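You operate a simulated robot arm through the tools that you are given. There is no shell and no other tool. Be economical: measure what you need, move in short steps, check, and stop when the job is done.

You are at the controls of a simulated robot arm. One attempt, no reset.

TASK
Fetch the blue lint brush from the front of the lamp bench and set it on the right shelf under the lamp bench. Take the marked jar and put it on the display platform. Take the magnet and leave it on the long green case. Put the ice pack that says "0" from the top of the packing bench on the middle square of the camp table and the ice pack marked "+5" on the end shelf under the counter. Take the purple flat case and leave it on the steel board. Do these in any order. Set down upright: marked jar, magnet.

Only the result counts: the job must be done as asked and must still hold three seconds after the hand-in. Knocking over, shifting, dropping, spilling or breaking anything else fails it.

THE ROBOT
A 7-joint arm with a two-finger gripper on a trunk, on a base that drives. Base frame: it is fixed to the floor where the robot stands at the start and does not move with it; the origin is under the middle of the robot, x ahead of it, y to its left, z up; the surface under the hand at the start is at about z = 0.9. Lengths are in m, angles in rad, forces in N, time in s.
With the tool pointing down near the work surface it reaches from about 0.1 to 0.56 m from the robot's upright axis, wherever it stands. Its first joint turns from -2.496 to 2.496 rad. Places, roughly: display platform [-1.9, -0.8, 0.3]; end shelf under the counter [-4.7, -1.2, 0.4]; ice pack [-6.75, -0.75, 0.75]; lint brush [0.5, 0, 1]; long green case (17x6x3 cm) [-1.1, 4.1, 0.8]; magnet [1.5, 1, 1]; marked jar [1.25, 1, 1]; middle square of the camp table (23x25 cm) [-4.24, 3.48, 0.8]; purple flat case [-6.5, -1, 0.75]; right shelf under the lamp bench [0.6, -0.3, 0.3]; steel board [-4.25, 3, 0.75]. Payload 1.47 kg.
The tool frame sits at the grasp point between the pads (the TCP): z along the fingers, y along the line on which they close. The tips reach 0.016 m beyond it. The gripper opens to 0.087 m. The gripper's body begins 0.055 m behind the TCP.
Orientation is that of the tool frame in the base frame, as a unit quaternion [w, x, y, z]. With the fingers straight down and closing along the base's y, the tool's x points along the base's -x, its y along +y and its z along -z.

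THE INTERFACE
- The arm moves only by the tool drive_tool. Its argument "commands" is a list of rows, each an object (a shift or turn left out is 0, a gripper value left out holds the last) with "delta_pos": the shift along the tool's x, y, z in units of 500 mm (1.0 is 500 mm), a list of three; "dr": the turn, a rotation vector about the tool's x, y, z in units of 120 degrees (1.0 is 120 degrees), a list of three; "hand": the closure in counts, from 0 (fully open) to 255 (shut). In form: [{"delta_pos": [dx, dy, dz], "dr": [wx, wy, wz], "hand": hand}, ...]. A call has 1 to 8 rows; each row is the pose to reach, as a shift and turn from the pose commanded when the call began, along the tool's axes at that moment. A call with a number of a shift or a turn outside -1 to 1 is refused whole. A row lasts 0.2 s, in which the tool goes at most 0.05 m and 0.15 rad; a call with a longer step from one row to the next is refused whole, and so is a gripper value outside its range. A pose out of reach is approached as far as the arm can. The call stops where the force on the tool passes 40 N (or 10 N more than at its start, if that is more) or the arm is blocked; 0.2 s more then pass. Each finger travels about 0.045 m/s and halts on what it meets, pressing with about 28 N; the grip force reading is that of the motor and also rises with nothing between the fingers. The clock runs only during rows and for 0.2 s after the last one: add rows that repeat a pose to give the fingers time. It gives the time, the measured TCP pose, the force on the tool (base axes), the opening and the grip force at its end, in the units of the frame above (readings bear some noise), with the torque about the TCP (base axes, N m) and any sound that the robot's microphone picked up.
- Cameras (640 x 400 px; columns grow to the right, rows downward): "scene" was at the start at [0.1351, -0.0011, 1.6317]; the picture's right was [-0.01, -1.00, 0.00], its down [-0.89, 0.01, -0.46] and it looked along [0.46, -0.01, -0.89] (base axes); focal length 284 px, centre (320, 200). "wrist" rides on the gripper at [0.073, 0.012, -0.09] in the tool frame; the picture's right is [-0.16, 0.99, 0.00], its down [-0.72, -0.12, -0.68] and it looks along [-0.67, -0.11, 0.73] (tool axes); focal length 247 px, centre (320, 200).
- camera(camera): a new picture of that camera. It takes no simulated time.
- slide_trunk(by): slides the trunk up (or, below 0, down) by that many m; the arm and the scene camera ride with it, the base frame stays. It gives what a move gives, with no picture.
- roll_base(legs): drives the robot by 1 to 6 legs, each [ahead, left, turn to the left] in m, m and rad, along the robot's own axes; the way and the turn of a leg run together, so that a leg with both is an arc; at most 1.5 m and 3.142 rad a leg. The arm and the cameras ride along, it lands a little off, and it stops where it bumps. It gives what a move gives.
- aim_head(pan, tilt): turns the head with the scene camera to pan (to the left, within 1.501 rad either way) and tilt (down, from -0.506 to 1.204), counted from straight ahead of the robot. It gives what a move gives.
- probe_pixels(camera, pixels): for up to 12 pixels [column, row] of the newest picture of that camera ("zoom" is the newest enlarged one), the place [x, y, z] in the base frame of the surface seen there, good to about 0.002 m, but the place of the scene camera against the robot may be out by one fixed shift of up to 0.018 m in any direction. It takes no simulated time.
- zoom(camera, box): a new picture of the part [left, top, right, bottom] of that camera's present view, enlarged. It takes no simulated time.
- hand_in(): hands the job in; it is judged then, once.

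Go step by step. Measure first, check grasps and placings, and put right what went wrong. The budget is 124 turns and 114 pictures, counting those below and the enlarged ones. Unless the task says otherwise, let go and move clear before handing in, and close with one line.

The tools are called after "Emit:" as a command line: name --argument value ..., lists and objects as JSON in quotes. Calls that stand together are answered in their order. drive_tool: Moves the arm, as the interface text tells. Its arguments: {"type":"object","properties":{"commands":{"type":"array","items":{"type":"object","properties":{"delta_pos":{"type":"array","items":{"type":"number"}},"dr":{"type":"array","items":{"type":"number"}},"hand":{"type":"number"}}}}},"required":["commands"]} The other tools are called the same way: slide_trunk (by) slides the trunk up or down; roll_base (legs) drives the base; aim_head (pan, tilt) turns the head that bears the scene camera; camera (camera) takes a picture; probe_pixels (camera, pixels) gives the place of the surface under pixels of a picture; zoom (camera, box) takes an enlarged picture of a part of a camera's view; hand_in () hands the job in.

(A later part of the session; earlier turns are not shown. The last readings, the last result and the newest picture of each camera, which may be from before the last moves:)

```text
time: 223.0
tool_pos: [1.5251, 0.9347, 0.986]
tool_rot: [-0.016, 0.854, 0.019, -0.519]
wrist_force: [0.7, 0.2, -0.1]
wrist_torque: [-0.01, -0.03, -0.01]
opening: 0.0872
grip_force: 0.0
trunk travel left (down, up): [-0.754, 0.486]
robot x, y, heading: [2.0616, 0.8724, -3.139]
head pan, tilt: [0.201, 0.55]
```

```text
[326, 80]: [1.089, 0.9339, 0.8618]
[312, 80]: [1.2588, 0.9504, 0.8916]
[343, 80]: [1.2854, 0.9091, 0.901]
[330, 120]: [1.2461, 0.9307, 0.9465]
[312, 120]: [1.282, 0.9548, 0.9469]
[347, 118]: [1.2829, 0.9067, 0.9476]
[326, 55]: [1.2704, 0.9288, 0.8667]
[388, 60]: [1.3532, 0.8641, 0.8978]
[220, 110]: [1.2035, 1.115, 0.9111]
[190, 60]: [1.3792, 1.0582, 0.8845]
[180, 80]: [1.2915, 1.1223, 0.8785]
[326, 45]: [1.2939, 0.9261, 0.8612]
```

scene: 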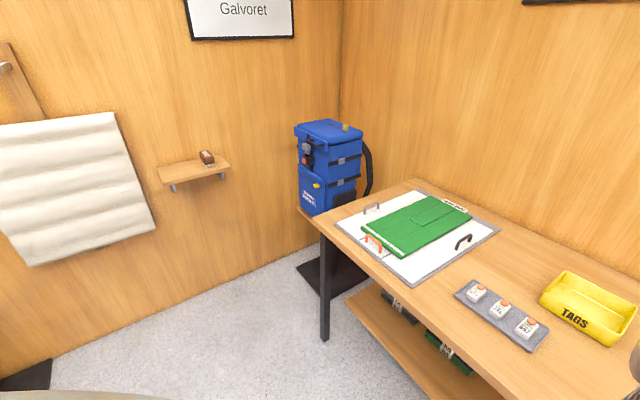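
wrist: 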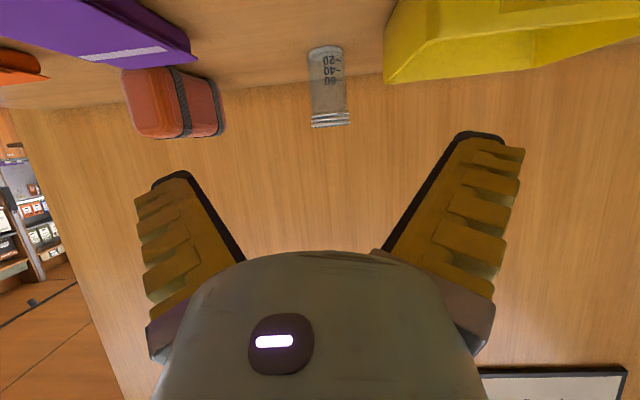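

The jar: centre ≈(1.271, 0.930), z 0.860–0.948, ⌀5 cm. I lower to TCP z ≈0.916 by trunk and extend forward 0.15 m first.

Emit:
slide_trunk --by -0.069

Emit:
drive_tool --commands '[{"delta_pos": [-0.035, 0, 0.067]}, {"delta_pos": [-0.07, 0, 0.133]}, {"delta_pos": [-0.104, 0.002, 0.2]}, {"delta_pos": [-0.138, 0.004, 0.266]}, {"delta_pos": [-0.138, 0.004, 0.266]}]'

Emit:
camera --camera "wrist"

```text
time: 224.1
tool_pos: [1.5257, 0.9356, 0.9178]
tool_rot: [-0.016, 0.855, 0.019, -0.519]
wrist_force: [0.2, 0.8, 0.3]
wrist_torque: [0.01, 0.0, -0.01]
opening: 0.0866
grip_force: 0.0
trunk travel left (down, up): [-0.685, 0.555]
robot x, y, heading: [2.0623, 0.8735, -3.137]
head pan, tilt: [0.201, 0.55]
```

```text
time: 224.7
tool_pos: [1.4728, 0.9271, 0.8991]
tool_rot: [-0.008, 0.865, 0.016, -0.501]
wrist_force: [15.7, 4.8, 2.9]
wrist_torque: [-0.26, 0.16, 1.0]
opening: 0.0873
grip_force: 0.1
trunk travel left (down, up): [-0.685, 0.555]
robot x, y, heading: [2.0601, 0.8687, -3.135]
head pan, tilt: [0.201, 0.55]
stopped in row 3: the force on the tool passed its limit at 145 N (the readings are from after the stop); the commanded pose is now the measured one
```

```text
50 pictures are left
```

wrist: 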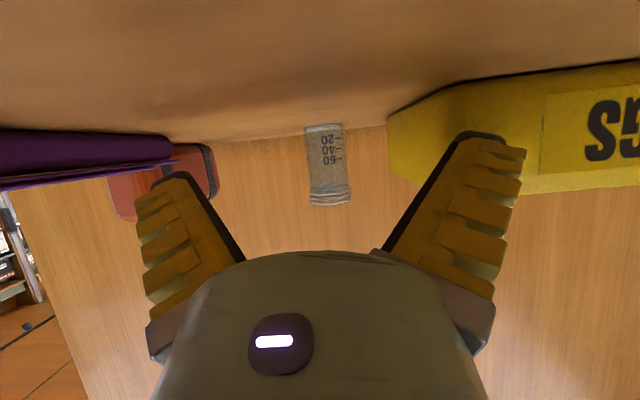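

The tool hit something with 145 N; the torque points to a contact at y ≈0.867, i.e. the yellow TAGS tray's corner. I back off and check whether the tray moved.

Emit:
drive_tool --commands '[{"delta_pos": [0.03, -0.01, -0.06]}, {"delta_pos": [0.06, -0.02, -0.14]}, {"delta_pos": [0.06, -0.02, -0.2]}, {"delta_pos": [0.06, -0.02, -0.2]}]'

Emit:
camera --camera "wrist"

Emit:
camera --camera "scene"

```text
time: 225.9
tool_pos: [1.5311, 0.989, 0.9788]
tool_rot: [-0.071, 0.824, 0.046, -0.561]
wrist_force: [-0.9, 0.6, 0.8]
wrist_torque: [-0.02, -0.01, 0.02]
opening: 0.0869
grip_force: 0.1
trunk travel left (down, up): [-0.685, 0.555]
robot x, y, heading: [2.0614, 0.8733, -3.138]
head pan, tilt: [0.201, 0.55]
stopped in row 4: the arm was blocked; the commanded pose is now the measured one
```

```text
49 pictures are left
```

wrist: 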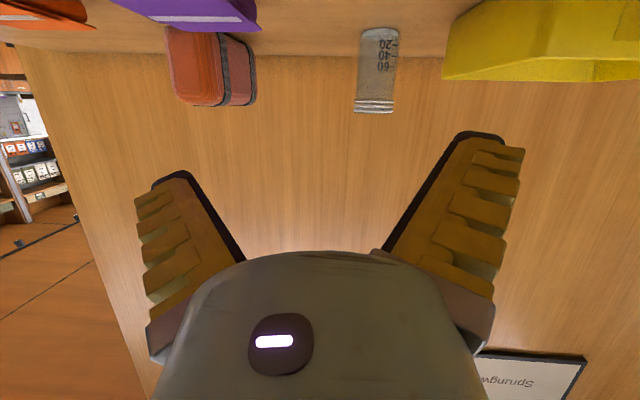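

```text
48 pictures are left
```

scene: 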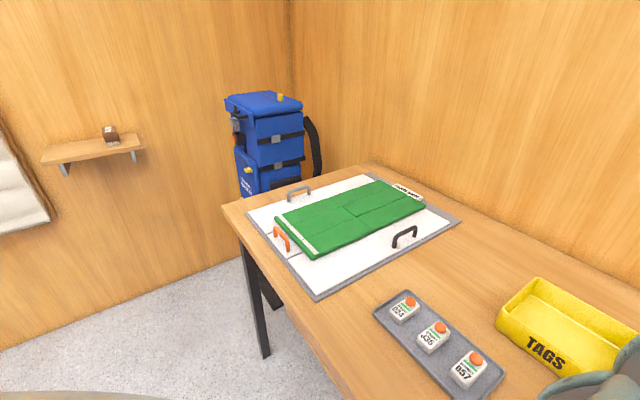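

Now the arm itself reports being blocked, probably an elbow link at the table edge rather than the tray. I probe the tray corner and jar to verify nothing shifted.

Emit:
probe_pixels --camera "wrist" --pixels '[[448, 60], [446, 75], [500, 15], [560, 20], [380, 45], [358, 60], [396, 60], [375, 105], [240, 30], [250, 80]]'

Emit:
probe_pixels --camera "scene" --pixels '[[500, 315], [540, 283], [555, 365], [600, 320], [640, 335], [500, 370], [398, 320]]'

Emit:
slide_trunk --by 0.1

```text
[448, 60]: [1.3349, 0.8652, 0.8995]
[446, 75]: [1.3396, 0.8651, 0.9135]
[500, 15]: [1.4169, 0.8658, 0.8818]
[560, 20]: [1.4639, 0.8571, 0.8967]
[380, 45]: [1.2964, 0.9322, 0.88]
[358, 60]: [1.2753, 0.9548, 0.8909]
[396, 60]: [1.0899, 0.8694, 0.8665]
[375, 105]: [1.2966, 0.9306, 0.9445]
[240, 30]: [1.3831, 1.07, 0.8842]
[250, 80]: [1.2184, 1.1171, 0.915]
```

```text
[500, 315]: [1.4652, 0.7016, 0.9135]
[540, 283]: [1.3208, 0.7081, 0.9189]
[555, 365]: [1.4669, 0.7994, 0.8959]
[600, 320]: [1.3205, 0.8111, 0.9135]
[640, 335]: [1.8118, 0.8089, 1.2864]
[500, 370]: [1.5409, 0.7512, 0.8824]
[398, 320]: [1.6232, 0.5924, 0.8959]
```

```text
time: 227.2
tool_pos: [1.5308, 0.9849, 1.0772]
tool_rot: [-0.068, 0.824, 0.046, -0.56]
wrist_force: [0.2, 0.5, 0.1]
wrist_torque: [0.0, 0.0, -0.01]
opening: 0.0871
grip_force: 0.0
trunk travel left (down, up): [-0.785, 0.455]
robot x, y, heading: [2.0632, 0.8721, -3.141]
head pan, tilt: [0.201, 0.55]
```

The probes show the tray unmoved (corner still ≈(1.464, 0.857)); the torque arithmetic says the chunky right finger touched its corner. I'll pass above the tray with a narrower opening: first I restore the orientation to a clean 60° tilt and centre y at 0.932.

Emit:
drive_tool --commands '[{"delta_pos": [-0.018, 0.035, 0.029], "dr": [-0.011, 0.023, 0.023], "hand": 50}, {"delta_pos": [-0.035, 0.07, 0.058], "dr": [-0.023, 0.047, 0.047]}, {"delta_pos": [-0.053, 0.104, 0.087], "dr": [-0.034, 0.07, 0.07]}, {"delta_pos": [-0.053, 0.104, 0.087], "dr": [-0.034, 0.07, 0.07]}]'

Emit:
slide_trunk --by -0.11

```text
time: 228.2
tool_pos: [1.4824, 0.9313, 1.0718]
tool_rot: [0.0, 0.868, 0.002, -0.496]
wrist_force: [-0.3, 0.1, 0.3]
wrist_torque: [-0.01, -0.01, 0.01]
opening: 0.0735
grip_force: 2.5
trunk travel left (down, up): [-0.785, 0.455]
robot x, y, heading: [2.0599, 0.8753, -3.135]
head pan, tilt: [0.201, 0.55]
```

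```text
time: 229.7
tool_pos: [1.481, 0.9303, 0.9632]
tool_rot: [0.0, 0.868, 0.002, -0.497]
wrist_force: [-0.4, 0.0, 0.1]
wrist_torque: [0.0, -0.02, -0.04]
opening: 0.0734
grip_force: 2.2
trunk travel left (down, up): [-0.675, 0.565]
robot x, y, heading: [2.0646, 0.869, -3.138]
head pan, tilt: [0.201, 0.55]
```

Orientation is clean and TCP is at (1.481, 0.930, 0.963). I extend forward 0.167 m above the tray height and check.

Emit:
drive_tool --commands '[{"delta_pos": [-0.042, 0, 0.072]}, {"delta_pos": [-0.085, -0.002, 0.144]}, {"delta_pos": [-0.127, -0.004, 0.216]}, {"delta_pos": [-0.17, -0.006, 0.288]}, {"delta_pos": [-0.17, -0.006, 0.288]}]'

Emit:
camera --camera "wrist"

```text
time: 230.9
tool_pos: [1.3148, 0.9334, 0.9638]
tool_rot: [-0.001, 0.868, 0.003, -0.497]
wrist_force: [-1.0, 0.2, -0.1]
wrist_torque: [0.0, 0.04, 0.0]
opening: 0.0735
grip_force: 3.0
trunk travel left (down, up): [-0.675, 0.565]
robot x, y, heading: [2.0606, 0.873, -3.139]
head pan, tilt: [0.201, 0.55]
```

```text
47 pictures are left
```

wrist: 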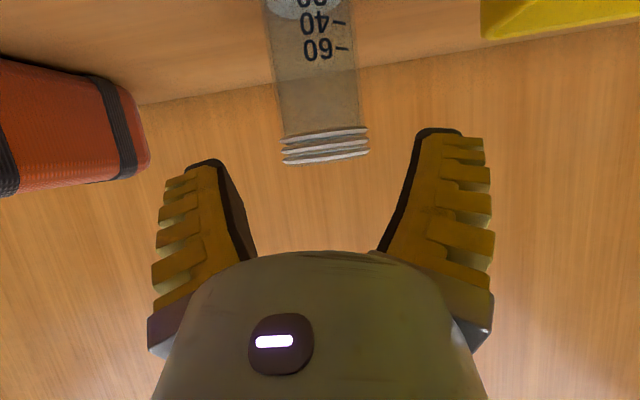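

The jar is right between the fingers. I go 4.3 cm further forward and then lower 4 cm by trunk.

Emit:
drive_tool --commands '[{"delta_pos": [-0.022, 0, 0.037]}, {"delta_pos": [-0.044, 0, 0.074]}, {"delta_pos": [-0.044, 0, 0.074]}]'

Emit:
slide_trunk --by -0.037

Emit:
camera --camera "wrist"

```text
time: 231.7
tool_pos: [1.2725, 0.9323, 0.9636]
tool_rot: [0.0, 0.868, 0.003, -0.497]
wrist_force: [-0.7, -0.4, 0.0]
wrist_torque: [-0.01, -0.04, 0.03]
opening: 0.0733
grip_force: 2.5
trunk travel left (down, up): [-0.675, 0.565]
robot x, y, heading: [2.0588, 0.8689, -3.143]
head pan, tilt: [0.201, 0.55]
```

```text
time: 232.5
tool_pos: [1.2712, 0.9321, 0.9266]
tool_rot: [-0.001, 0.868, 0.002, -0.496]
wrist_force: [-1.1, -0.1, 0.1]
wrist_torque: [0.02, -0.04, 0.01]
opening: 0.0735
grip_force: 2.9
trunk travel left (down, up): [-0.638, 0.602]
robot x, y, heading: [2.0625, 0.8706, -3.139]
head pan, tilt: [0.201, 0.55]
```

```text
46 pictures are left
```

wrist: 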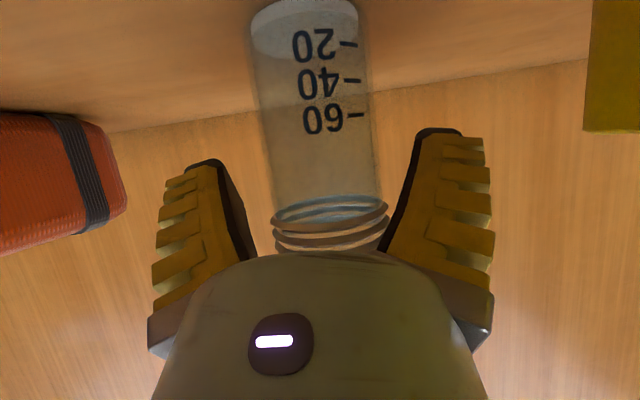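

Jar is between the pads near its neck; I lower another 1.2 cm and close.

Emit:
slide_trunk --by -0.012

Emit:
drive_tool --commands '[{"hand": 255}, {"hand": 255}, {"hand": 255}, {"hand": 255}, {"hand": 255}]'

Emit:
camera --camera "wrist"

```text
time: 233.1
tool_pos: [1.2717, 0.9344, 0.9163]
tool_rot: [0.0, 0.868, 0.003, -0.497]
wrist_force: [-0.3, 0.2, -0.2]
wrist_torque: [0.0, -0.01, 0.03]
opening: 0.0735
grip_force: 2.3
trunk travel left (down, up): [-0.626, 0.614]
robot x, y, heading: [2.0647, 0.8709, -3.142]
head pan, tilt: [0.201, 0.55]
```

```text
time: 234.3
tool_pos: [1.2722, 0.9337, 0.9152]
tool_rot: [0.0, 0.868, 0.003, -0.497]
wrist_force: [-0.5, -0.4, 0.7]
wrist_torque: [-0.03, 0.03, -0.01]
opening: 0.0483
grip_force: 28.0
trunk travel left (down, up): [-0.626, 0.614]
robot x, y, heading: [2.0639, 0.8688, -3.138]
head pan, tilt: [0.201, 0.55]
```

```text
45 pictures are left
```

wrist: 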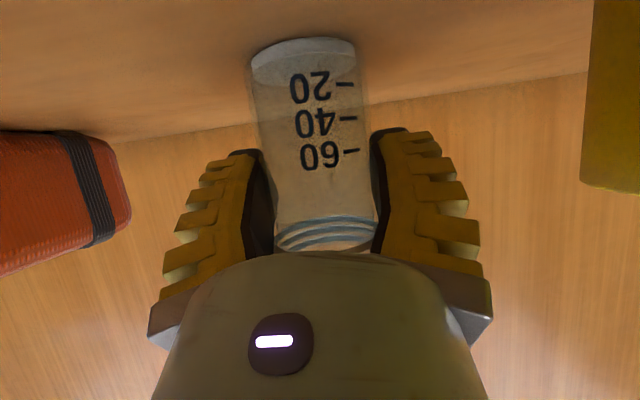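

The jar is gripped (opening 0.048), its base 5.5 cm below the TCP. I lift it, back out, go around, and head to the platform's +x side keeping heading π.

Emit:
slide_trunk --by 0.15

Emit:
roll_base --legs '[[-0.4, 0, 0], [0, -1.4, 0], [1.4, 0, 0], [1.34, 0, 0], [0, 1.3, 0]]'

Emit:
camera --camera "scene"

```text
time: 236.0
tool_pos: [1.2721, 0.9335, 1.0636]
tool_rot: [0.001, 0.868, 0.003, -0.496]
wrist_force: [0.2, 0.3, -1.4]
wrist_torque: [0.02, -0.01, 0.0]
opening: 0.0483
grip_force: 27.9
trunk travel left (down, up): [-0.776, 0.464]
robot x, y, heading: [2.066, 0.8705, -3.136]
head pan, tilt: [0.201, 0.55]
```

```text
time: 264.1
tool_pos: [-1.0846, 0.9867, 1.0646]
tool_rot: [0.009, 0.868, 0.019, -0.496]
wrist_force: [1.0, -0.6, -0.8]
wrist_torque: [0.0, -0.04, -0.04]
opening: 0.0482
grip_force: 27.7
trunk travel left (down, up): [-0.776, 0.464]
robot x, y, heading: [-0.2954, 0.957, -3.106]
head pan, tilt: [0.201, 0.55]
```

```text
44 pictures are left
```

scene: 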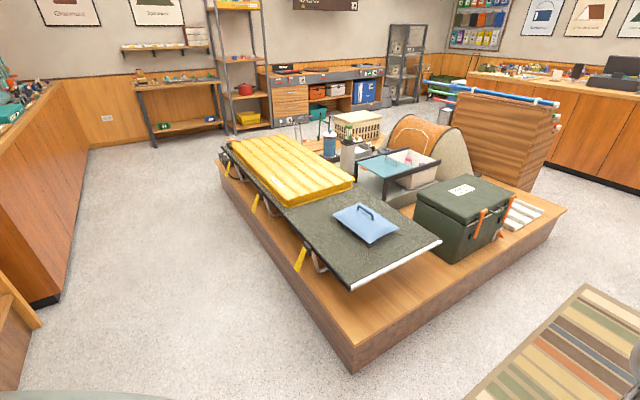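

Clear view: the platform's free front strip is around pixel (385,305). I probe it and its neighbours.

Emit:
probe_pixels --camera "scene" --pixels '[[385, 305], [355, 340], [420, 285], [440, 243], [350, 288], [320, 270], [448, 262], [400, 300], [352, 370], [430, 310]]'

```text
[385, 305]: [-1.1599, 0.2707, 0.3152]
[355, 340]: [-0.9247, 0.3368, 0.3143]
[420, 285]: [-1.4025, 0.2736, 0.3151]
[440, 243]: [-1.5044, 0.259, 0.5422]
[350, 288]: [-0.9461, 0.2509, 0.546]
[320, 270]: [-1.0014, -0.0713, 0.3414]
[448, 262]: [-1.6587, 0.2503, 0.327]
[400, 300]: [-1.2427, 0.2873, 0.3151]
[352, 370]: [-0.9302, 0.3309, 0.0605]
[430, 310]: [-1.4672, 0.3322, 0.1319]
```

The bed overhangs the platform at z 0.54 up to y ≈0.25, so I'll place the jar at the front strip (≈(-1.25, 0.285)) coming from +y. I turn to face -y and shift over.

Emit:
roll_base --legs '[[0, 0, 1.535], [-0.2, 0, 0], [0, -0.89, 0]]'

Emit:
slide_trunk --by -0.4

Emit:
camera --camera "scene"

Emit:
camera --camera "wrist"

```text
time: 273.8
tool_pos: [-1.2366, 0.3548, 1.0642]
tool_rot: [0.352, 0.609, 0.618, -0.349]
wrist_force: [0.2, -0.2, -1.5]
wrist_torque: [-0.04, -0.02, -0.03]
opening: 0.0481
grip_force: 28.3
trunk travel left (down, up): [-0.776, 0.464]
robot x, y, heading: [-1.1788, 1.1495, -1.558]
head pan, tilt: [0.201, 0.55]
```

```text
time: 277.6
tool_pos: [-1.2365, 0.3547, 0.6643]
tool_rot: [0.352, 0.61, 0.619, -0.349]
wrist_force: [-0.4, -1.0, -2.0]
wrist_torque: [0.02, 0.02, -0.04]
opening: 0.048
grip_force: 27.8
trunk travel left (down, up): [-0.376, 0.864]
robot x, y, heading: [-1.1806, 1.1486, -1.561]
head pan, tilt: [0.201, 0.55]
```

```text
43 pictures are left
```

scene: 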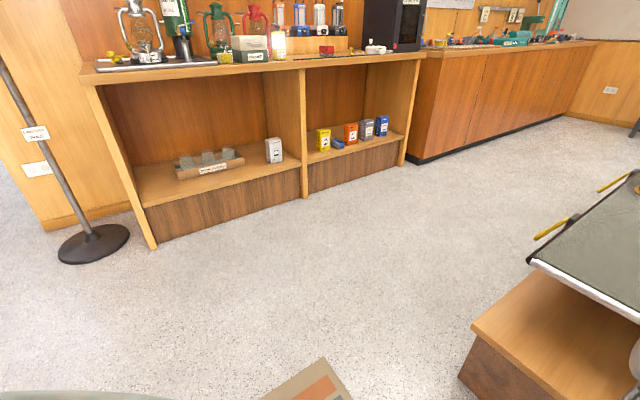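

```text
42 pictures are left
```

wrist: 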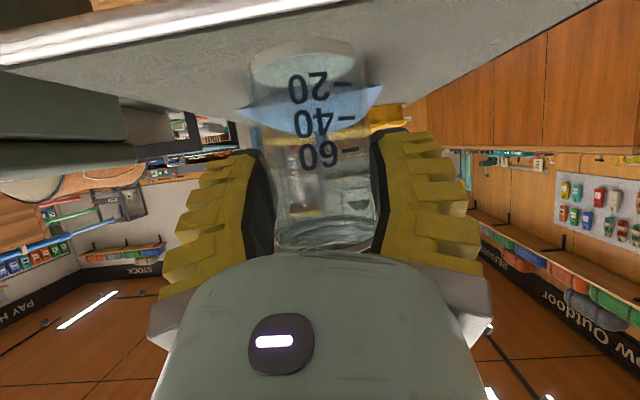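

The brush is still on its shelf (337,143). Before lowering I measure the bed's end bar and cooler with the wrist camera.

Emit:
probe_pixels --camera "wrist" --pixels '[[150, 22], [300, 10], [300, 25], [200, 45], [60, 110], [120, 150], [30, 60], [420, 30]]'

Emit:
probe_pixels --camera "scene" --pixels '[[590, 300], [540, 275], [475, 330], [560, 370], [530, 258], [620, 310]]'

```text
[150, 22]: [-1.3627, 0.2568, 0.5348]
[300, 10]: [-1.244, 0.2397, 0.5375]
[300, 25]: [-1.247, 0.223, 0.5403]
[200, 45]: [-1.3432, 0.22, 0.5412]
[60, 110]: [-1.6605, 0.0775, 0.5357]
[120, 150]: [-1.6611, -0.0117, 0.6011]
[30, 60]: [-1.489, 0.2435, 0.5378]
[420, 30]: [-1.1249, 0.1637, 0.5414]
```

```text
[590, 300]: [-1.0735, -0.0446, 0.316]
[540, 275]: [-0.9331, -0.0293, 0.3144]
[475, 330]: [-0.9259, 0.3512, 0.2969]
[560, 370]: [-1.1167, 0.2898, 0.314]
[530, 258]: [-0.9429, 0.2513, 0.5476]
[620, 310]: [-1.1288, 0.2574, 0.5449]
```

I lower in front of the platform edge until the jar base is ~1.5 cm above platform level, then drive in 6.5 cm under the bed bar.

Emit:
slide_trunk --by -0.29

Emit:
roll_base --legs '[[0.065, 0, 0]]'

Emit:
camera --camera "wrist"

```text
time: 280.5
tool_pos: [-1.2365, 0.3546, 0.3742]
tool_rot: [0.353, 0.609, 0.619, -0.349]
wrist_force: [0.2, -0.4, -2.1]
wrist_torque: [-0.03, 0.01, 0.01]
opening: 0.0483
grip_force: 28.5
trunk travel left (down, up): [-0.086, 1.154]
robot x, y, heading: [-1.1788, 1.1451, -1.559]
head pan, tilt: [0.201, 0.55]
```

```text
time: 281.5
tool_pos: [-1.236, 0.2961, 0.3707]
tool_rot: [0.351, 0.61, 0.62, -0.347]
wrist_force: [0.2, 0.2, -2.3]
wrist_torque: [-0.04, 0.02, 0.02]
opening: 0.0483
grip_force: 27.7
trunk travel left (down, up): [-0.086, 1.154]
robot x, y, heading: [-1.1832, 1.0794, -1.562]
head pan, tilt: [0.201, 0.55]
```

```text
41 pictures are left
```

wrist: 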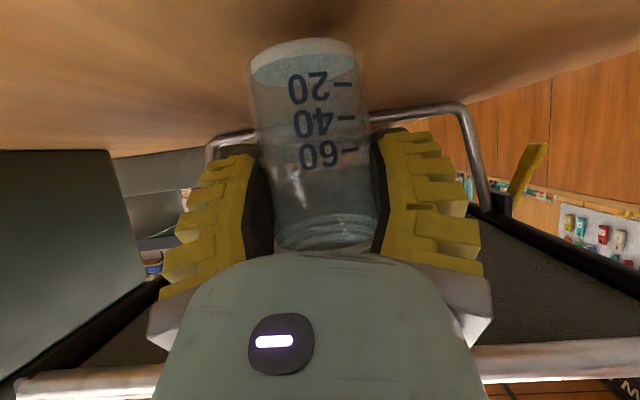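

Jar is above the strip. I probe the platform plane with the wrist camera, then lower.

Emit:
probe_pixels --camera "wrist" --pixels '[[150, 100], [450, 60], [300, 20], [200, 60], [215, 140], [470, 140]]'

Emit:
drive_tool --commands '[{"delta_pos": [-0.012, 0, 0.02]}, {"delta_pos": [-0.012, 0, 0.02]}]'

Emit:
slide_trunk --by -0.013

```text
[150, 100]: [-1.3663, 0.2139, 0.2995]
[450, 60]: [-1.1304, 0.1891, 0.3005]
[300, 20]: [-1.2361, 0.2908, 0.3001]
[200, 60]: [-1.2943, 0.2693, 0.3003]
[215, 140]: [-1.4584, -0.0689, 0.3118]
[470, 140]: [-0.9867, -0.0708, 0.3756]
```

```text
time: 282.1
tool_pos: [-1.2362, 0.2796, 0.3746]
tool_rot: [0.351, 0.61, 0.618, -0.349]
wrist_force: [0.2, 0.4, -1.3]
wrist_torque: [0.02, -0.01, 0.02]
opening: 0.0482
grip_force: 28.2
trunk travel left (down, up): [-0.086, 1.154]
robot x, y, heading: [-1.1813, 1.0811, -1.559]
head pan, tilt: [0.201, 0.55]
```

```text
time: 282.8
tool_pos: [-1.2355, 0.2784, 0.3617]
tool_rot: [0.351, 0.61, 0.618, -0.349]
wrist_force: [0.4, 0.1, -0.5]
wrist_torque: [-0.02, -0.01, -0.02]
opening: 0.0483
grip_force: 28.1
trunk travel left (down, up): [-0.073, 1.168]
robot x, y, heading: [-1.1788, 1.0821, -1.562]
head pan, tilt: [0.201, 0.55]
```

About 6 mm to go. I lower until contact.

Emit:
slide_trunk --by -0.0065

Emit:
camera --camera "wrist"

```text
time: 283.3
tool_pos: [-1.2347, 0.2779, 0.3549]
tool_rot: [0.353, 0.609, 0.619, -0.349]
wrist_force: [0.6, 0.8, -0.6]
wrist_torque: [0.03, 0.0, 0.04]
opening: 0.0482
grip_force: 27.7
trunk travel left (down, up): [-0.066, 1.174]
robot x, y, heading: [-1.1793, 1.0761, -1.562]
head pan, tilt: [0.201, 0.55]
```

```text
40 pictures are left
```

wrist: 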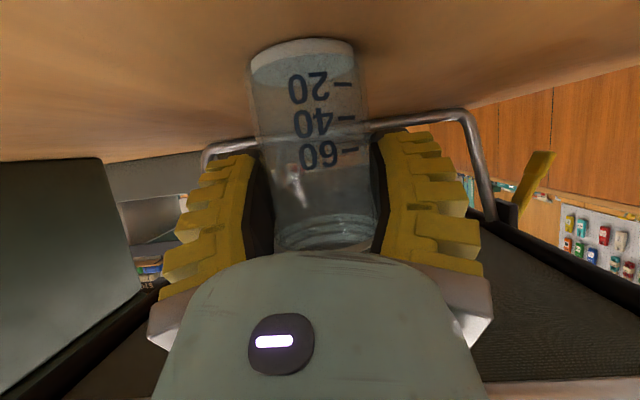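

Nearly touching; another 2.5 mm, then release.

Emit:
slide_trunk --by -0.0025

Emit:
drive_tool --commands '[{"hand": 60}, {"hand": 60}, {"hand": 60}, {"hand": 60}]'

Emit:
camera --camera "wrist"

```text
time: 283.8
tool_pos: [-1.2358, 0.2764, 0.3546]
tool_rot: [0.353, 0.609, 0.617, -0.351]
wrist_force: [-0.1, 4.1, 10.5]
wrist_torque: [0.17, -0.2, 0.06]
opening: 0.0482
grip_force: 27.9
trunk travel left (down, up): [-0.064, 1.176]
robot x, y, heading: [-1.1799, 1.0796, -1.558]
head pan, tilt: [0.201, 0.55]
```

```text
time: 284.8
tool_pos: [-1.2346, 0.2776, 0.3528]
tool_rot: [0.353, 0.609, 0.619, -0.349]
wrist_force: [0.6, 0.7, 0.1]
wrist_torque: [0.0, 0.02, -0.02]
opening: 0.0705
grip_force: 2.9
trunk travel left (down, up): [-0.064, 1.176]
robot x, y, heading: [-1.1834, 1.0765, -1.561]
head pan, tilt: [0.201, 0.55]
```

```text
39 pictures are left
```

wrist: 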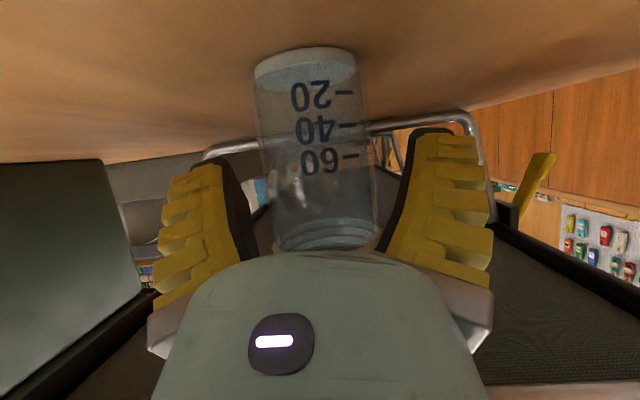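

The jar stands free between the open fingers. I open fully, back straight out, raise the trunk and check it.

Emit:
drive_tool --commands '[{"hand": 0}, {"hand": 0}]'

Emit:
roll_base --legs '[[-0.3, 0, 0]]'

Emit:
camera --camera "wrist"

```text
time: 285.4
tool_pos: [-1.2346, 0.277, 0.3523]
tool_rot: [0.352, 0.61, 0.618, -0.35]
wrist_force: [-0.2, -1.0, 0.6]
wrist_torque: [-0.03, 0.0, -0.02]
opening: 0.0868
grip_force: 0.0
trunk travel left (down, up): [-0.064, 1.176]
robot x, y, heading: [-1.1809, 1.0802, -1.56]
head pan, tilt: [0.201, 0.55]
```

```text
time: 287.4
tool_pos: [-1.2378, 0.5684, 0.355]
tool_rot: [0.354, 0.608, 0.619, -0.349]
wrist_force: [0.4, -0.3, 0.0]
wrist_torque: [-0.01, -0.01, 0.03]
opening: 0.0869
grip_force: 0.1
trunk travel left (down, up): [-0.064, 1.176]
robot x, y, heading: [-1.1811, 1.3744, -1.56]
head pan, tilt: [0.201, 0.55]
```

```text
38 pictures are left
```

wrist: 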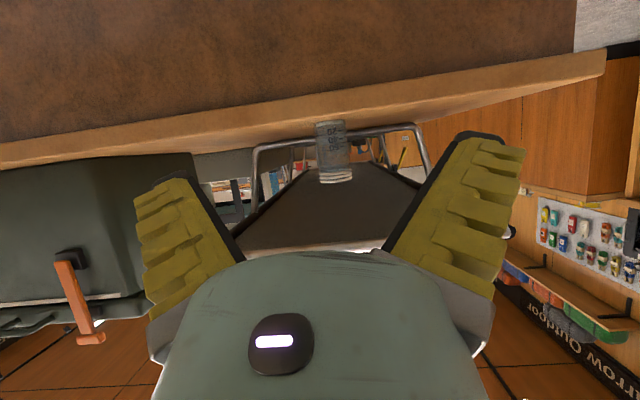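

The jar stands on the platform, clear of the hand. Next I restore the tool-down pose, raise the trunk and move west to view the counter/packing bench.

Emit:
slide_trunk --by 0.4

Emit:
drive_tool --commands '[{"delta_pos": [0.062, 0, -0.036], "dr": [0, 0.062, 0]}, {"delta_pos": [0.124, 0, -0.072], "dr": [0, 0.124, 0]}, {"delta_pos": [0.186, 0, -0.108], "dr": [0, 0.186, 0]}, {"delta_pos": [0.248, 0, -0.144], "dr": [0, 0.248, 0]}, {"delta_pos": [0.31, 0, -0.18], "dr": [0, 0.31, 0]}, {"delta_pos": [0.372, 0, -0.216], "dr": [0, 0.372, 0]}, {"delta_pos": [0.434, 0, -0.252], "dr": [0, 0.434, 0]}, {"delta_pos": [0.495, 0, -0.289], "dr": [0, 0.496, 0]}]'

Emit:
slide_trunk --by 0.36

Emit:
roll_base --legs '[[0, -1.4, 0], [0, 0, -1.58]]'

Emit:
aim_head --pan 0.3 --tilt 0.35

Emit:
camera --camera "scene"

```text
time: 291.3
tool_pos: [-1.2379, 0.5705, 0.7517]
tool_rot: [0.353, 0.609, 0.619, -0.349]
wrist_force: [0.6, -0.3, 0.0]
wrist_torque: [-0.03, 0.03, 0.01]
opening: 0.0871
grip_force: 0.0
trunk travel left (down, up): [-0.464, 0.776]
robot x, y, heading: [-1.1823, 1.3728, -1.56]
head pan, tilt: [0.201, 0.55]
```

```text
time: 293.1
tool_pos: [-1.242, 0.8218, 0.6127]
tool_rot: [-0.002, 0.702, 0.712, -0.001]
wrist_force: [0.2, 0.3, -0.3]
wrist_torque: [-0.02, -0.01, 0.0]
opening: 0.0871
grip_force: 0.1
trunk travel left (down, up): [-0.464, 0.776]
robot x, y, heading: [-1.1841, 1.3751, -1.554]
head pan, tilt: [0.201, 0.55]
```

```text
time: 296.6
tool_pos: [-1.2409, 0.821, 0.9736]
tool_rot: [-0.001, 0.702, 0.712, -0.001]
wrist_force: [1.0, 0.3, -0.3]
wrist_torque: [0.04, -0.03, 0.0]
opening: 0.0871
grip_force: 0.1
trunk travel left (down, up): [-0.824, 0.416]
robot x, y, heading: [-1.1866, 1.371, -1.56]
head pan, tilt: [0.201, 0.55]
```

```text
time: 307.4
tool_pos: [-3.1351, 1.3845, 0.9729]
tool_rot: [-0.001, 1.0, 0.02, -0.001]
wrist_force: [-0.6, -0.3, -0.2]
wrist_torque: [0.01, -0.01, -0.03]
opening: 0.087
grip_force: 0.0
trunk travel left (down, up): [-0.824, 0.416]
robot x, y, heading: [-2.5811, 1.34, -3.102]
head pan, tilt: [0.201, 0.55]
```

```text
time: 308.1
tool_pos: [-3.1358, 1.3833, 0.9735]
tool_rot: [-0.001, 1.0, 0.021, 0.0]
wrist_force: [-0.1, 0.0, 0.4]
wrist_torque: [0.01, -0.03, 0.01]
opening: 0.0871
grip_force: 0.0
trunk travel left (down, up): [-0.824, 0.416]
robot x, y, heading: [-2.5817, 1.3425, -3.102]
head pan, tilt: [0.3, 0.351]
```

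```text
37 pictures are left
```

scene: 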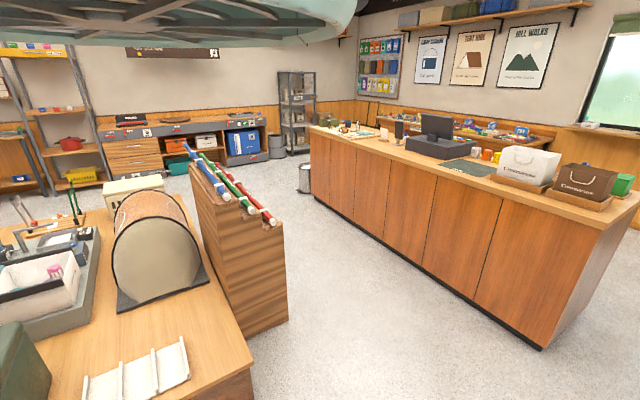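

The counter faces +x with the packing bench behind it at (470,125). I measure corners to plan the way around.

Emit:
probe_pixels --camera "scene" --pixels '[[543, 345], [313, 195], [312, 132], [600, 222], [638, 200], [305, 190], [290, 155], [288, 320], [470, 125], [535, 135], [620, 270], [280, 155]]'

Emit:
zoom --camera "scene" --box '[360, 90, 560, 190]'

```text
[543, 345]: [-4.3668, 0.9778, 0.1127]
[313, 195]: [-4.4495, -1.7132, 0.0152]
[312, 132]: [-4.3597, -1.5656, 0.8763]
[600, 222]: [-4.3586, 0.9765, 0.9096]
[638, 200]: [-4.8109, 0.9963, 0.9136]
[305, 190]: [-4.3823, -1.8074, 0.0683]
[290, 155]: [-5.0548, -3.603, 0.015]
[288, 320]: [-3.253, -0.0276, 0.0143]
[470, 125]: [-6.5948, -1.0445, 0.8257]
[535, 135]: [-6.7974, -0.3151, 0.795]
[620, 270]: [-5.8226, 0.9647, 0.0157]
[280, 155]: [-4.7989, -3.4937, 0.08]
```

```text
3.20 times, centred on (460, 140) of scene
```

zoom: 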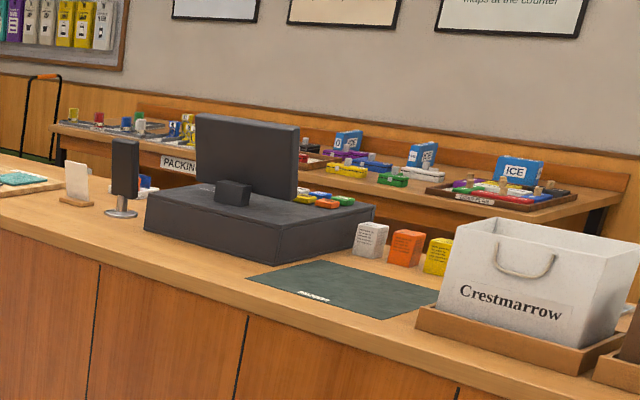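

The counter spans x -4.36…-4.81+, y -1.6…0.98; the packing bench front is at x ≈ -6.3. I go around the counter's +y end and look.

Emit:
roll_base --legs '[[0, 0, -0.04], [0, -0.45, 0], [1.45, 0, 0], [1.4, 0, 0]]'

Emit:
camera --camera "scene"

```text
time: 324.5
tool_pos: [-5.9525, 1.9035, 0.9729]
tool_rot: [-0.002, 1.0, -0.008, 0.0]
wrist_force: [1.1, -0.9, 0.6]
wrist_torque: [-0.01, 0.04, 0.02]
opening: 0.0867
grip_force: 0.0
trunk travel left (down, up): [-0.824, 0.416]
robot x, y, heading: [-5.4009, 1.8276, 3.128]
head pan, tilt: [0.3, 0.351]
```

```text
35 pictures are left
```

scene: 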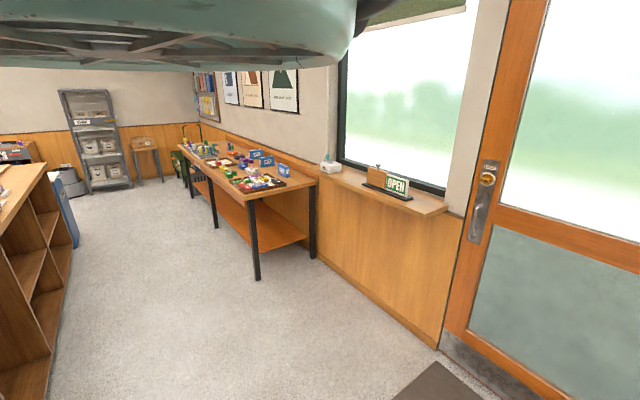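

The corridor between counter shelves (left) and packing bench is clear. I measure its sides and zoom on the bench.

Emit:
probe_pixels --camera "scene" --pixels '[[70, 300], [50, 250], [40, 350], [72, 215], [250, 197], [257, 275], [310, 180], [60, 240], [20, 300], [300, 240]]'

Emit:
zoom --camera "scene" --box '[170, 130, 330, 210]'

Emit:
zoom --camera "scene" --box '[0, 140, 100, 400]'

```text
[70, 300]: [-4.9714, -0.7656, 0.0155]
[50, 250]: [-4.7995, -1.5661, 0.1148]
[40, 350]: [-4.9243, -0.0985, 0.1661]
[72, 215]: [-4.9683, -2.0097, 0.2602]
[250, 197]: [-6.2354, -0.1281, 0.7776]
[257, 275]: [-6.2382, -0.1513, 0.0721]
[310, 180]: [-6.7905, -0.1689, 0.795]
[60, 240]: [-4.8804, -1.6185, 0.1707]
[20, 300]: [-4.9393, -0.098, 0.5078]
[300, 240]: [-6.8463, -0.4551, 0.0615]
```

```text
4.00 times, centred on (250, 170) of scene
```

zoom: 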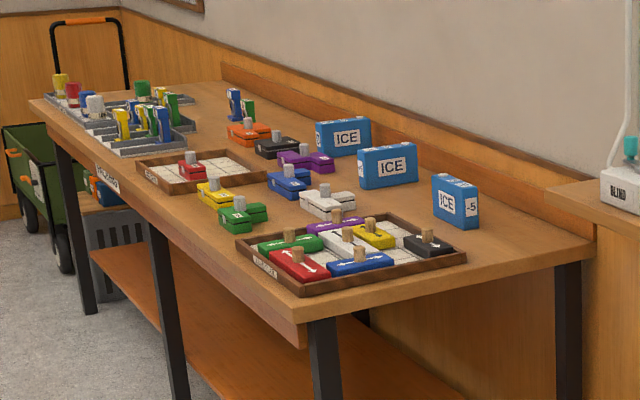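

```text
1.54 times, centred on (50, 270) of scene
```

zoom: 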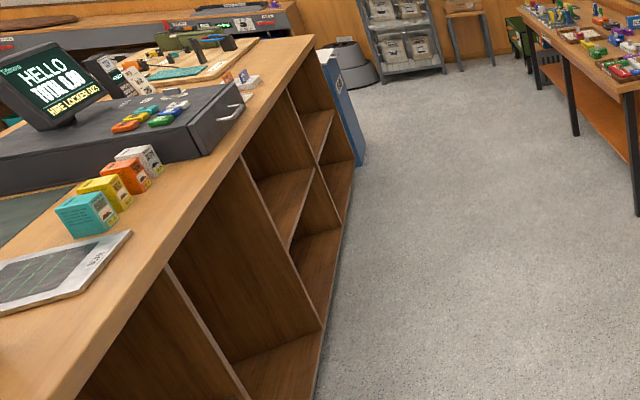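

Three ICE packs stand near the back of the packing bench, one marked -5 at the end. I move closer to read the other labels.

Emit:
roll_base --legs '[[0, 1.45, 0], [0, 0.45, 0], [0.25, 0, 0]]'

Emit:
camera --camera "scene"

```text
time: 335.4
tool_pos: [-6.2227, -0.0128, 0.9728]
tool_rot: [-0.001, 1.0, -0.003, 0.0]
wrist_force: [0.7, 0.0, 0.8]
wrist_torque: [0.01, 0.02, 0.01]
opening: 0.087
grip_force: 0.1
trunk travel left (down, up): [-0.824, 0.416]
robot x, y, heading: [-5.6707, -0.0783, 3.14]
head pan, tilt: [0.3, 0.351]
```

```text
32 pictures are left
```

scene: 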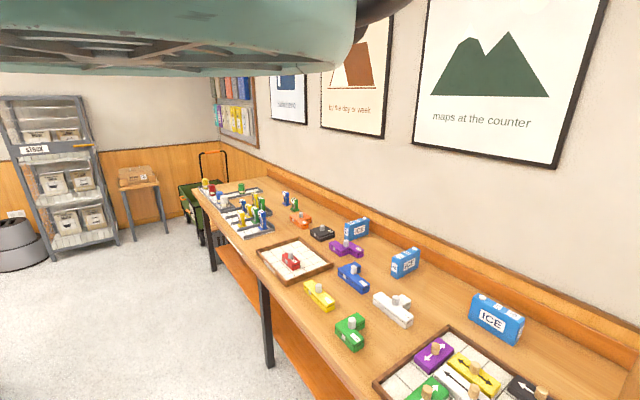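

Emit:
zoom --camera "scene" --box '[300, 200, 540, 360]'

Emit:
probe_pixels --camera "zoom" --pixels '[[125, 90], [150, 55], [122, 60], [185, 48], [290, 180], [250, 150], [325, 145], [268, 130], [500, 315], [460, 285], [600, 330], [120, 125]]'

```text
2.50 times, centred on (420, 280) of scene
```

zoom: 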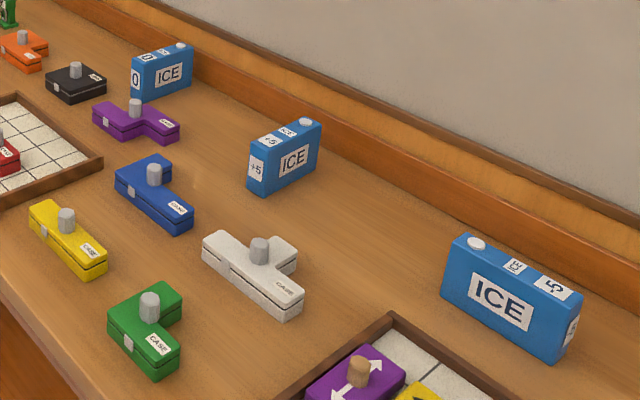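

```text
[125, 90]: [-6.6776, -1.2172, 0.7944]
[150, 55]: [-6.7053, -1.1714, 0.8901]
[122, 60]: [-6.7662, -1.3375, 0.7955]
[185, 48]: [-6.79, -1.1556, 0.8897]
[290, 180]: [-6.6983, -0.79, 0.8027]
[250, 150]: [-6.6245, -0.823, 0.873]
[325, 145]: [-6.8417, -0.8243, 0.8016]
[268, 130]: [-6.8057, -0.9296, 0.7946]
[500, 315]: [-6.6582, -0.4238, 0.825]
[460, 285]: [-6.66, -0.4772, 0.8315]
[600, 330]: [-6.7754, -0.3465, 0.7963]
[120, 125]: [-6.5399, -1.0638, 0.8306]
```

Labels are clear: "+5" is the middle pack (≈(-6.68,-0.81)), "0" the far pack (≈(-6.74,-1.17)), the purple flat case is the T-shaped one at (-6.54,-1.06). I probe pack faces and the bench's legs/lower shelf.

Emit:
probe_pixels --camera "zoom" --pixels '[[272, 182], [310, 150], [257, 178], [290, 133], [312, 122], [268, 145], [135, 85], [170, 85], [150, 60], [185, 68]]'

Emit:
probe_pixels --camera "scene" --pixels '[[268, 330], [290, 345], [240, 280], [212, 245], [310, 385], [225, 260]]'

```text
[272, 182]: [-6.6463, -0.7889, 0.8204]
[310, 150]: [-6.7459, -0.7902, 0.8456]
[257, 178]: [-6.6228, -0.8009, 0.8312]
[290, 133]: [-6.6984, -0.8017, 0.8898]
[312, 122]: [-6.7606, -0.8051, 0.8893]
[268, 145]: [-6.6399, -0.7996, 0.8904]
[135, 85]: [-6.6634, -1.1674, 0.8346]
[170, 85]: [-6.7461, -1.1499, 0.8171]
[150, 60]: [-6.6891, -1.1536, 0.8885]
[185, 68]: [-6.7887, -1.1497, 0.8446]
```

```text
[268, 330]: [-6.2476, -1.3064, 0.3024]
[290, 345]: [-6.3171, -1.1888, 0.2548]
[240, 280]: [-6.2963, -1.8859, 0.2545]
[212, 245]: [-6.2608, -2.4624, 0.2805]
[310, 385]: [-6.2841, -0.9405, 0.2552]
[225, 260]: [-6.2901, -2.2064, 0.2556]
```

I know the layout: lower shelf edge at x -6.28 so the axis can be at ≈ -5.85. I position for the "+5" pack, tilt the tool 59° and extend over it at height.

Emit:
roll_base --legs '[[0, 0.805, 0], [0.175, 0, 0]]'

Emit:
drive_tool --commands '[{"delta_pos": [0.01, 0, -0.02], "dr": [0, -0.07, 0], "hand": 0}, {"delta_pos": [0.02, 0, -0.04], "dr": [0, -0.14, 0]}, {"delta_pos": [0.03, 0, -0.06], "dr": [0, -0.21, 0]}, {"delta_pos": [0.04, 0, -0.08], "dr": [0, -0.28, 0]}, {"delta_pos": [0.05, 0, -0.1], "dr": [0, -0.35, 0]}, {"delta_pos": [0.06, 0, -0.12], "dr": [0, -0.42, 0]}, {"delta_pos": [0.06, 0, -0.14], "dr": [0, -0.49, 0]}, {"delta_pos": [0.06, 0, -0.14], "dr": [0, -0.49, 0]}]'

Emit:
slide_trunk --by -0.09

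Emit:
camera --camera "wrist"

```text
time: 340.9
tool_pos: [-6.4031, -0.8248, 0.9738]
tool_rot: [-0.002, 1.0, -0.004, -0.001]
wrist_force: [-0.3, -1.1, 1.1]
wrist_torque: [0.0, 0.01, 0.01]
opening: 0.0872
grip_force: 0.0
trunk travel left (down, up): [-0.824, 0.416]
robot x, y, heading: [-5.8485, -0.8918, 3.131]
head pan, tilt: [0.3, 0.351]
```

```text
time: 342.7
tool_pos: [-6.3771, -0.8204, 1.0471]
tool_rot: [-0.007, 0.868, -0.002, -0.497]
wrist_force: [0.3, 0.0, -0.4]
wrist_torque: [0.0, 0.02, -0.03]
opening: 0.087
grip_force: 0.1
trunk travel left (down, up): [-0.824, 0.416]
robot x, y, heading: [-5.8529, -0.8958, 3.129]
head pan, tilt: [0.3, 0.351]
```

```text
time: 343.9
tool_pos: [-6.3764, -0.8204, 0.9559]
tool_rot: [-0.006, 0.87, -0.003, -0.493]
wrist_force: [0.0, 0.1, 0.7]
wrist_torque: [0.02, -0.01, 0.05]
opening: 0.087
grip_force: 0.0
trunk travel left (down, up): [-0.734, 0.506]
robot x, y, heading: [-5.852, -0.893, 3.13]
head pan, tilt: [0.3, 0.351]
```

```text
30 pictures are left
```

wrist: 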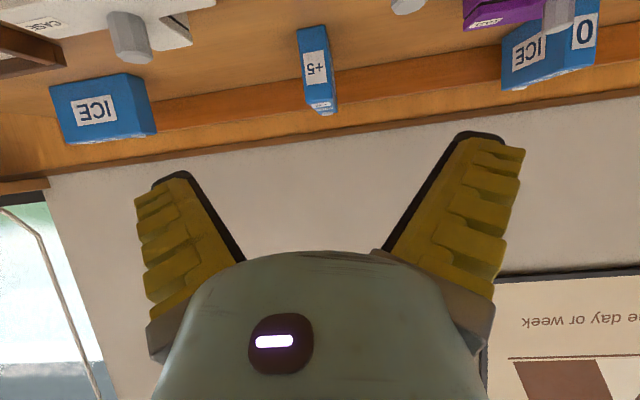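

The "+5" pack is in line at (315,70), the "0" pack at (550,45). I probe both, and the purple case.

Emit:
probe_pixels --camera "wrist" --pixels '[[302, 60], [330, 60], [316, 35], [320, 105], [335, 95], [584, 35], [530, 55], [565, 60], [500, 15], [560, 20], [510, 85], [594, 65]]'

```text
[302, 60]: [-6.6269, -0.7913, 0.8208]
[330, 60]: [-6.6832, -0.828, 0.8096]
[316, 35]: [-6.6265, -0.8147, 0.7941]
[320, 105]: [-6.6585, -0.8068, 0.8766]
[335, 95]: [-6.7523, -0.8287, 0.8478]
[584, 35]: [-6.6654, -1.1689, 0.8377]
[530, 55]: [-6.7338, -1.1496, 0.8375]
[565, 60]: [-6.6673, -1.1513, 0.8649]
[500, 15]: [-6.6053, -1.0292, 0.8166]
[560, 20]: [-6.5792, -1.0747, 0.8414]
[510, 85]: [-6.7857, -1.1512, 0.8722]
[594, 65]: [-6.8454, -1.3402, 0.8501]
```

I extend 0.289 m forward with 1 cm y correction, then descend 0.1 m around the pack.

Emit:
drive_tool --commands '[{"delta_pos": [-0.0493, -0.004, 0.0826]}, {"delta_pos": [-0.0986, -0.008, 0.1652]}, {"delta_pos": [-0.1479, -0.012, 0.2478]}, {"delta_pos": [-0.1972, -0.016, 0.3304]}, {"delta_pos": [-0.2465, -0.02, 0.413]}, {"delta_pos": [-0.2958, -0.02, 0.4956]}, {"delta_pos": [-0.2958, -0.02, 0.4956]}]'

Emit:
slide_trunk --by -0.1

Emit:
camera --camera "wrist"

```text
time: 345.5
tool_pos: [-6.6617, -0.8104, 0.9499]
tool_rot: [-0.002, 0.871, -0.001, -0.491]
wrist_force: [0.2, -0.3, -0.4]
wrist_torque: [-0.01, -0.01, 0.0]
opening: 0.0869
grip_force: 0.1
trunk travel left (down, up): [-0.734, 0.506]
robot x, y, heading: [-5.8532, -0.8916, 3.129]
head pan, tilt: [0.3, 0.351]
```

```text
time: 346.9
tool_pos: [-6.6608, -0.8094, 0.8507]
tool_rot: [-0.004, 0.871, -0.003, -0.491]
wrist_force: [0.2, -0.4, -0.1]
wrist_torque: [0.02, 0.0, -0.03]
opening: 0.0866
grip_force: 0.1
trunk travel left (down, up): [-0.634, 0.606]
robot x, y, heading: [-5.8492, -0.8931, 3.132]
head pan, tilt: [0.3, 0.351]
```

```text
29 pictures are left
```

wrist: 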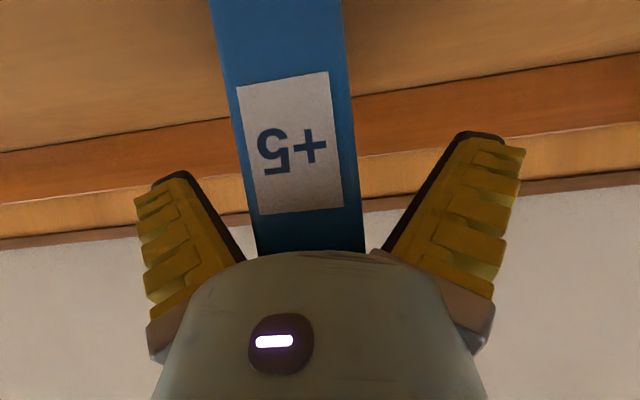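

The pack sits squarely between the fingers. I close, lift, retract, back into the corridor, turn around and look at the counter's shelves.

Emit:
drive_tool --commands '[{"hand": 255}, {"hand": 255}, {"hand": 255}, {"hand": 255}, {"hand": 255}, {"hand": 255}]'

Emit:
slide_trunk --by 0.25

Emit:
drive_tool --commands '[{"delta_pos": [0.0493, 0, -0.0826]}, {"delta_pos": [0.0986, 0, -0.1652]}, {"delta_pos": [0.1479, 0, -0.2478]}, {"delta_pos": [0.1972, 0, -0.3304]}, {"delta_pos": [0.2465, 0, -0.413]}, {"delta_pos": [0.2465, 0, -0.413]}]'

Emit:
roll_base --legs '[[-0.24, 0, 0], [0, 0, 2.55]]'

Emit:
camera --camera "scene"

Emit:
camera --camera "wrist"

```text
time: 348.3
tool_pos: [-6.6615, -0.81, 0.8511]
tool_rot: [-0.004, 0.871, -0.003, -0.491]
wrist_force: [3.8, 0.0, 5.2]
wrist_torque: [-0.04, 0.01, 0.03]
opening: 0.036
grip_force: 28.1
trunk travel left (down, up): [-0.634, 0.606]
robot x, y, heading: [-5.8564, -0.8952, 3.13]
head pan, tilt: [0.3, 0.351]
```

```text
time: 350.8
tool_pos: [-6.6603, -0.8111, 1.0982]
tool_rot: [-0.003, 0.871, -0.002, -0.491]
wrist_force: [-1.1, 0.2, -4.7]
wrist_torque: [0.01, -0.12, -0.02]
opening: 0.0346
grip_force: 27.8
trunk travel left (down, up): [-0.884, 0.356]
robot x, y, heading: [-5.8528, -0.8954, 3.13]
head pan, tilt: [0.3, 0.351]
```

```text
time: 352.2
tool_pos: [-6.4214, -0.8121, 1.1036]
tool_rot: [-0.003, 0.871, -0.003, -0.491]
wrist_force: [-0.4, 0.0, -5.0]
wrist_torque: [0.01, -0.2, 0.02]
opening: 0.0345
grip_force: 28.4
trunk travel left (down, up): [-0.884, 0.356]
robot x, y, heading: [-5.8512, -0.8937, 3.127]
head pan, tilt: [0.3, 0.351]
```

```text
time: 360.0
tool_pos: [-5.1933, -1.2915, 1.1036]
tool_rot: [0.467, 0.265, 0.83, -0.151]
wrist_force: [0.1, 0.3, -4.4]
wrist_torque: [0.08, 0.14, 0.01]
opening: 0.0349
grip_force: 28.3
trunk travel left (down, up): [-0.884, 0.356]
robot x, y, heading: [-5.6092, -0.8973, -0.627]
head pan, tilt: [0.3, 0.351]
```

```text
28 pictures are left
```

scene: 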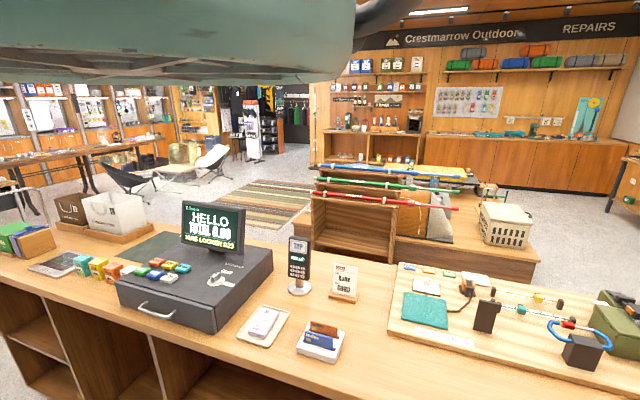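

```text
27 pictures are left
```

wrist: 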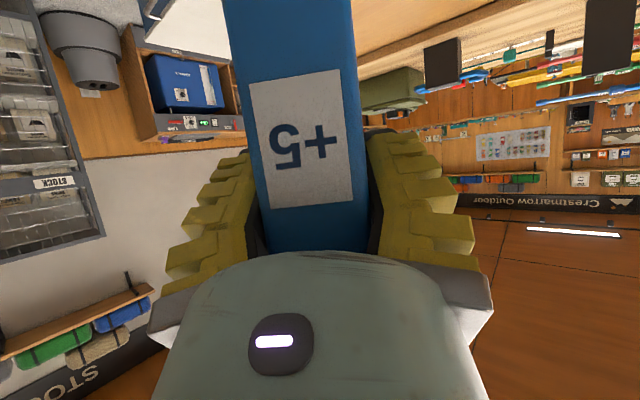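

The "+5" pack is held well. I lower the trunk here (over the corridor) and tilt the head to see the shelf bays at the counter's end.

Emit:
roll_base --legs '[[-0.15, 0, 0.0]]'

Emit:
slide_trunk --by -0.4

Emit:
aim_head --pan 0.2 --tilt 0.5

Emit:
camera --camera "scene"

Emit:
camera --camera "wrist"

```text
time: 361.4
tool_pos: [-5.3161, -1.205, 1.1037]
tool_rot: [0.466, 0.267, 0.83, -0.151]
wrist_force: [0.7, 0.2, -4.1]
wrist_torque: [0.11, 0.11, 0.0]
opening: 0.0351
grip_force: 27.5
trunk travel left (down, up): [-0.884, 0.356]
robot x, y, heading: [-5.7339, -0.8096, -0.624]
head pan, tilt: [0.3, 0.351]
```

```text
time: 365.2
tool_pos: [-5.3154, -1.2051, 0.7045]
tool_rot: [0.466, 0.267, 0.83, -0.152]
wrist_force: [-0.5, 0.6, -4.3]
wrist_torque: [0.11, 0.16, -0.02]
opening: 0.0347
grip_force: 28.1
trunk travel left (down, up): [-0.484, 0.756]
robot x, y, heading: [-5.7331, -0.8082, -0.623]
head pan, tilt: [0.3, 0.351]
```

```text
time: 365.9
tool_pos: [-5.3172, -1.2052, 0.7038]
tool_rot: [0.467, 0.266, 0.83, -0.15]
wrist_force: [-0.4, -0.3, -3.0]
wrist_torque: [0.09, 0.12, 0.0]
opening: 0.035
grip_force: 27.7
trunk travel left (down, up): [-0.484, 0.756]
robot x, y, heading: [-5.7311, -0.8074, -0.627]
head pan, tilt: [0.201, 0.499]
```

```text
26 pictures are left
```

scene: 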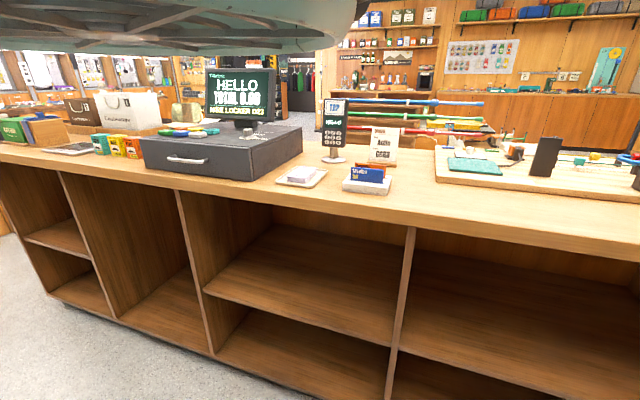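

```text
25 pictures are left
```

wrist: 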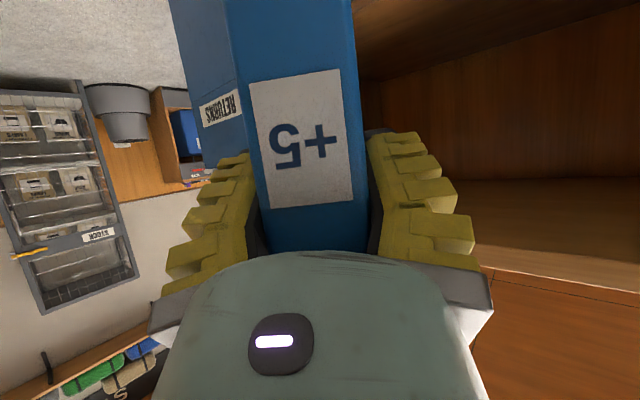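

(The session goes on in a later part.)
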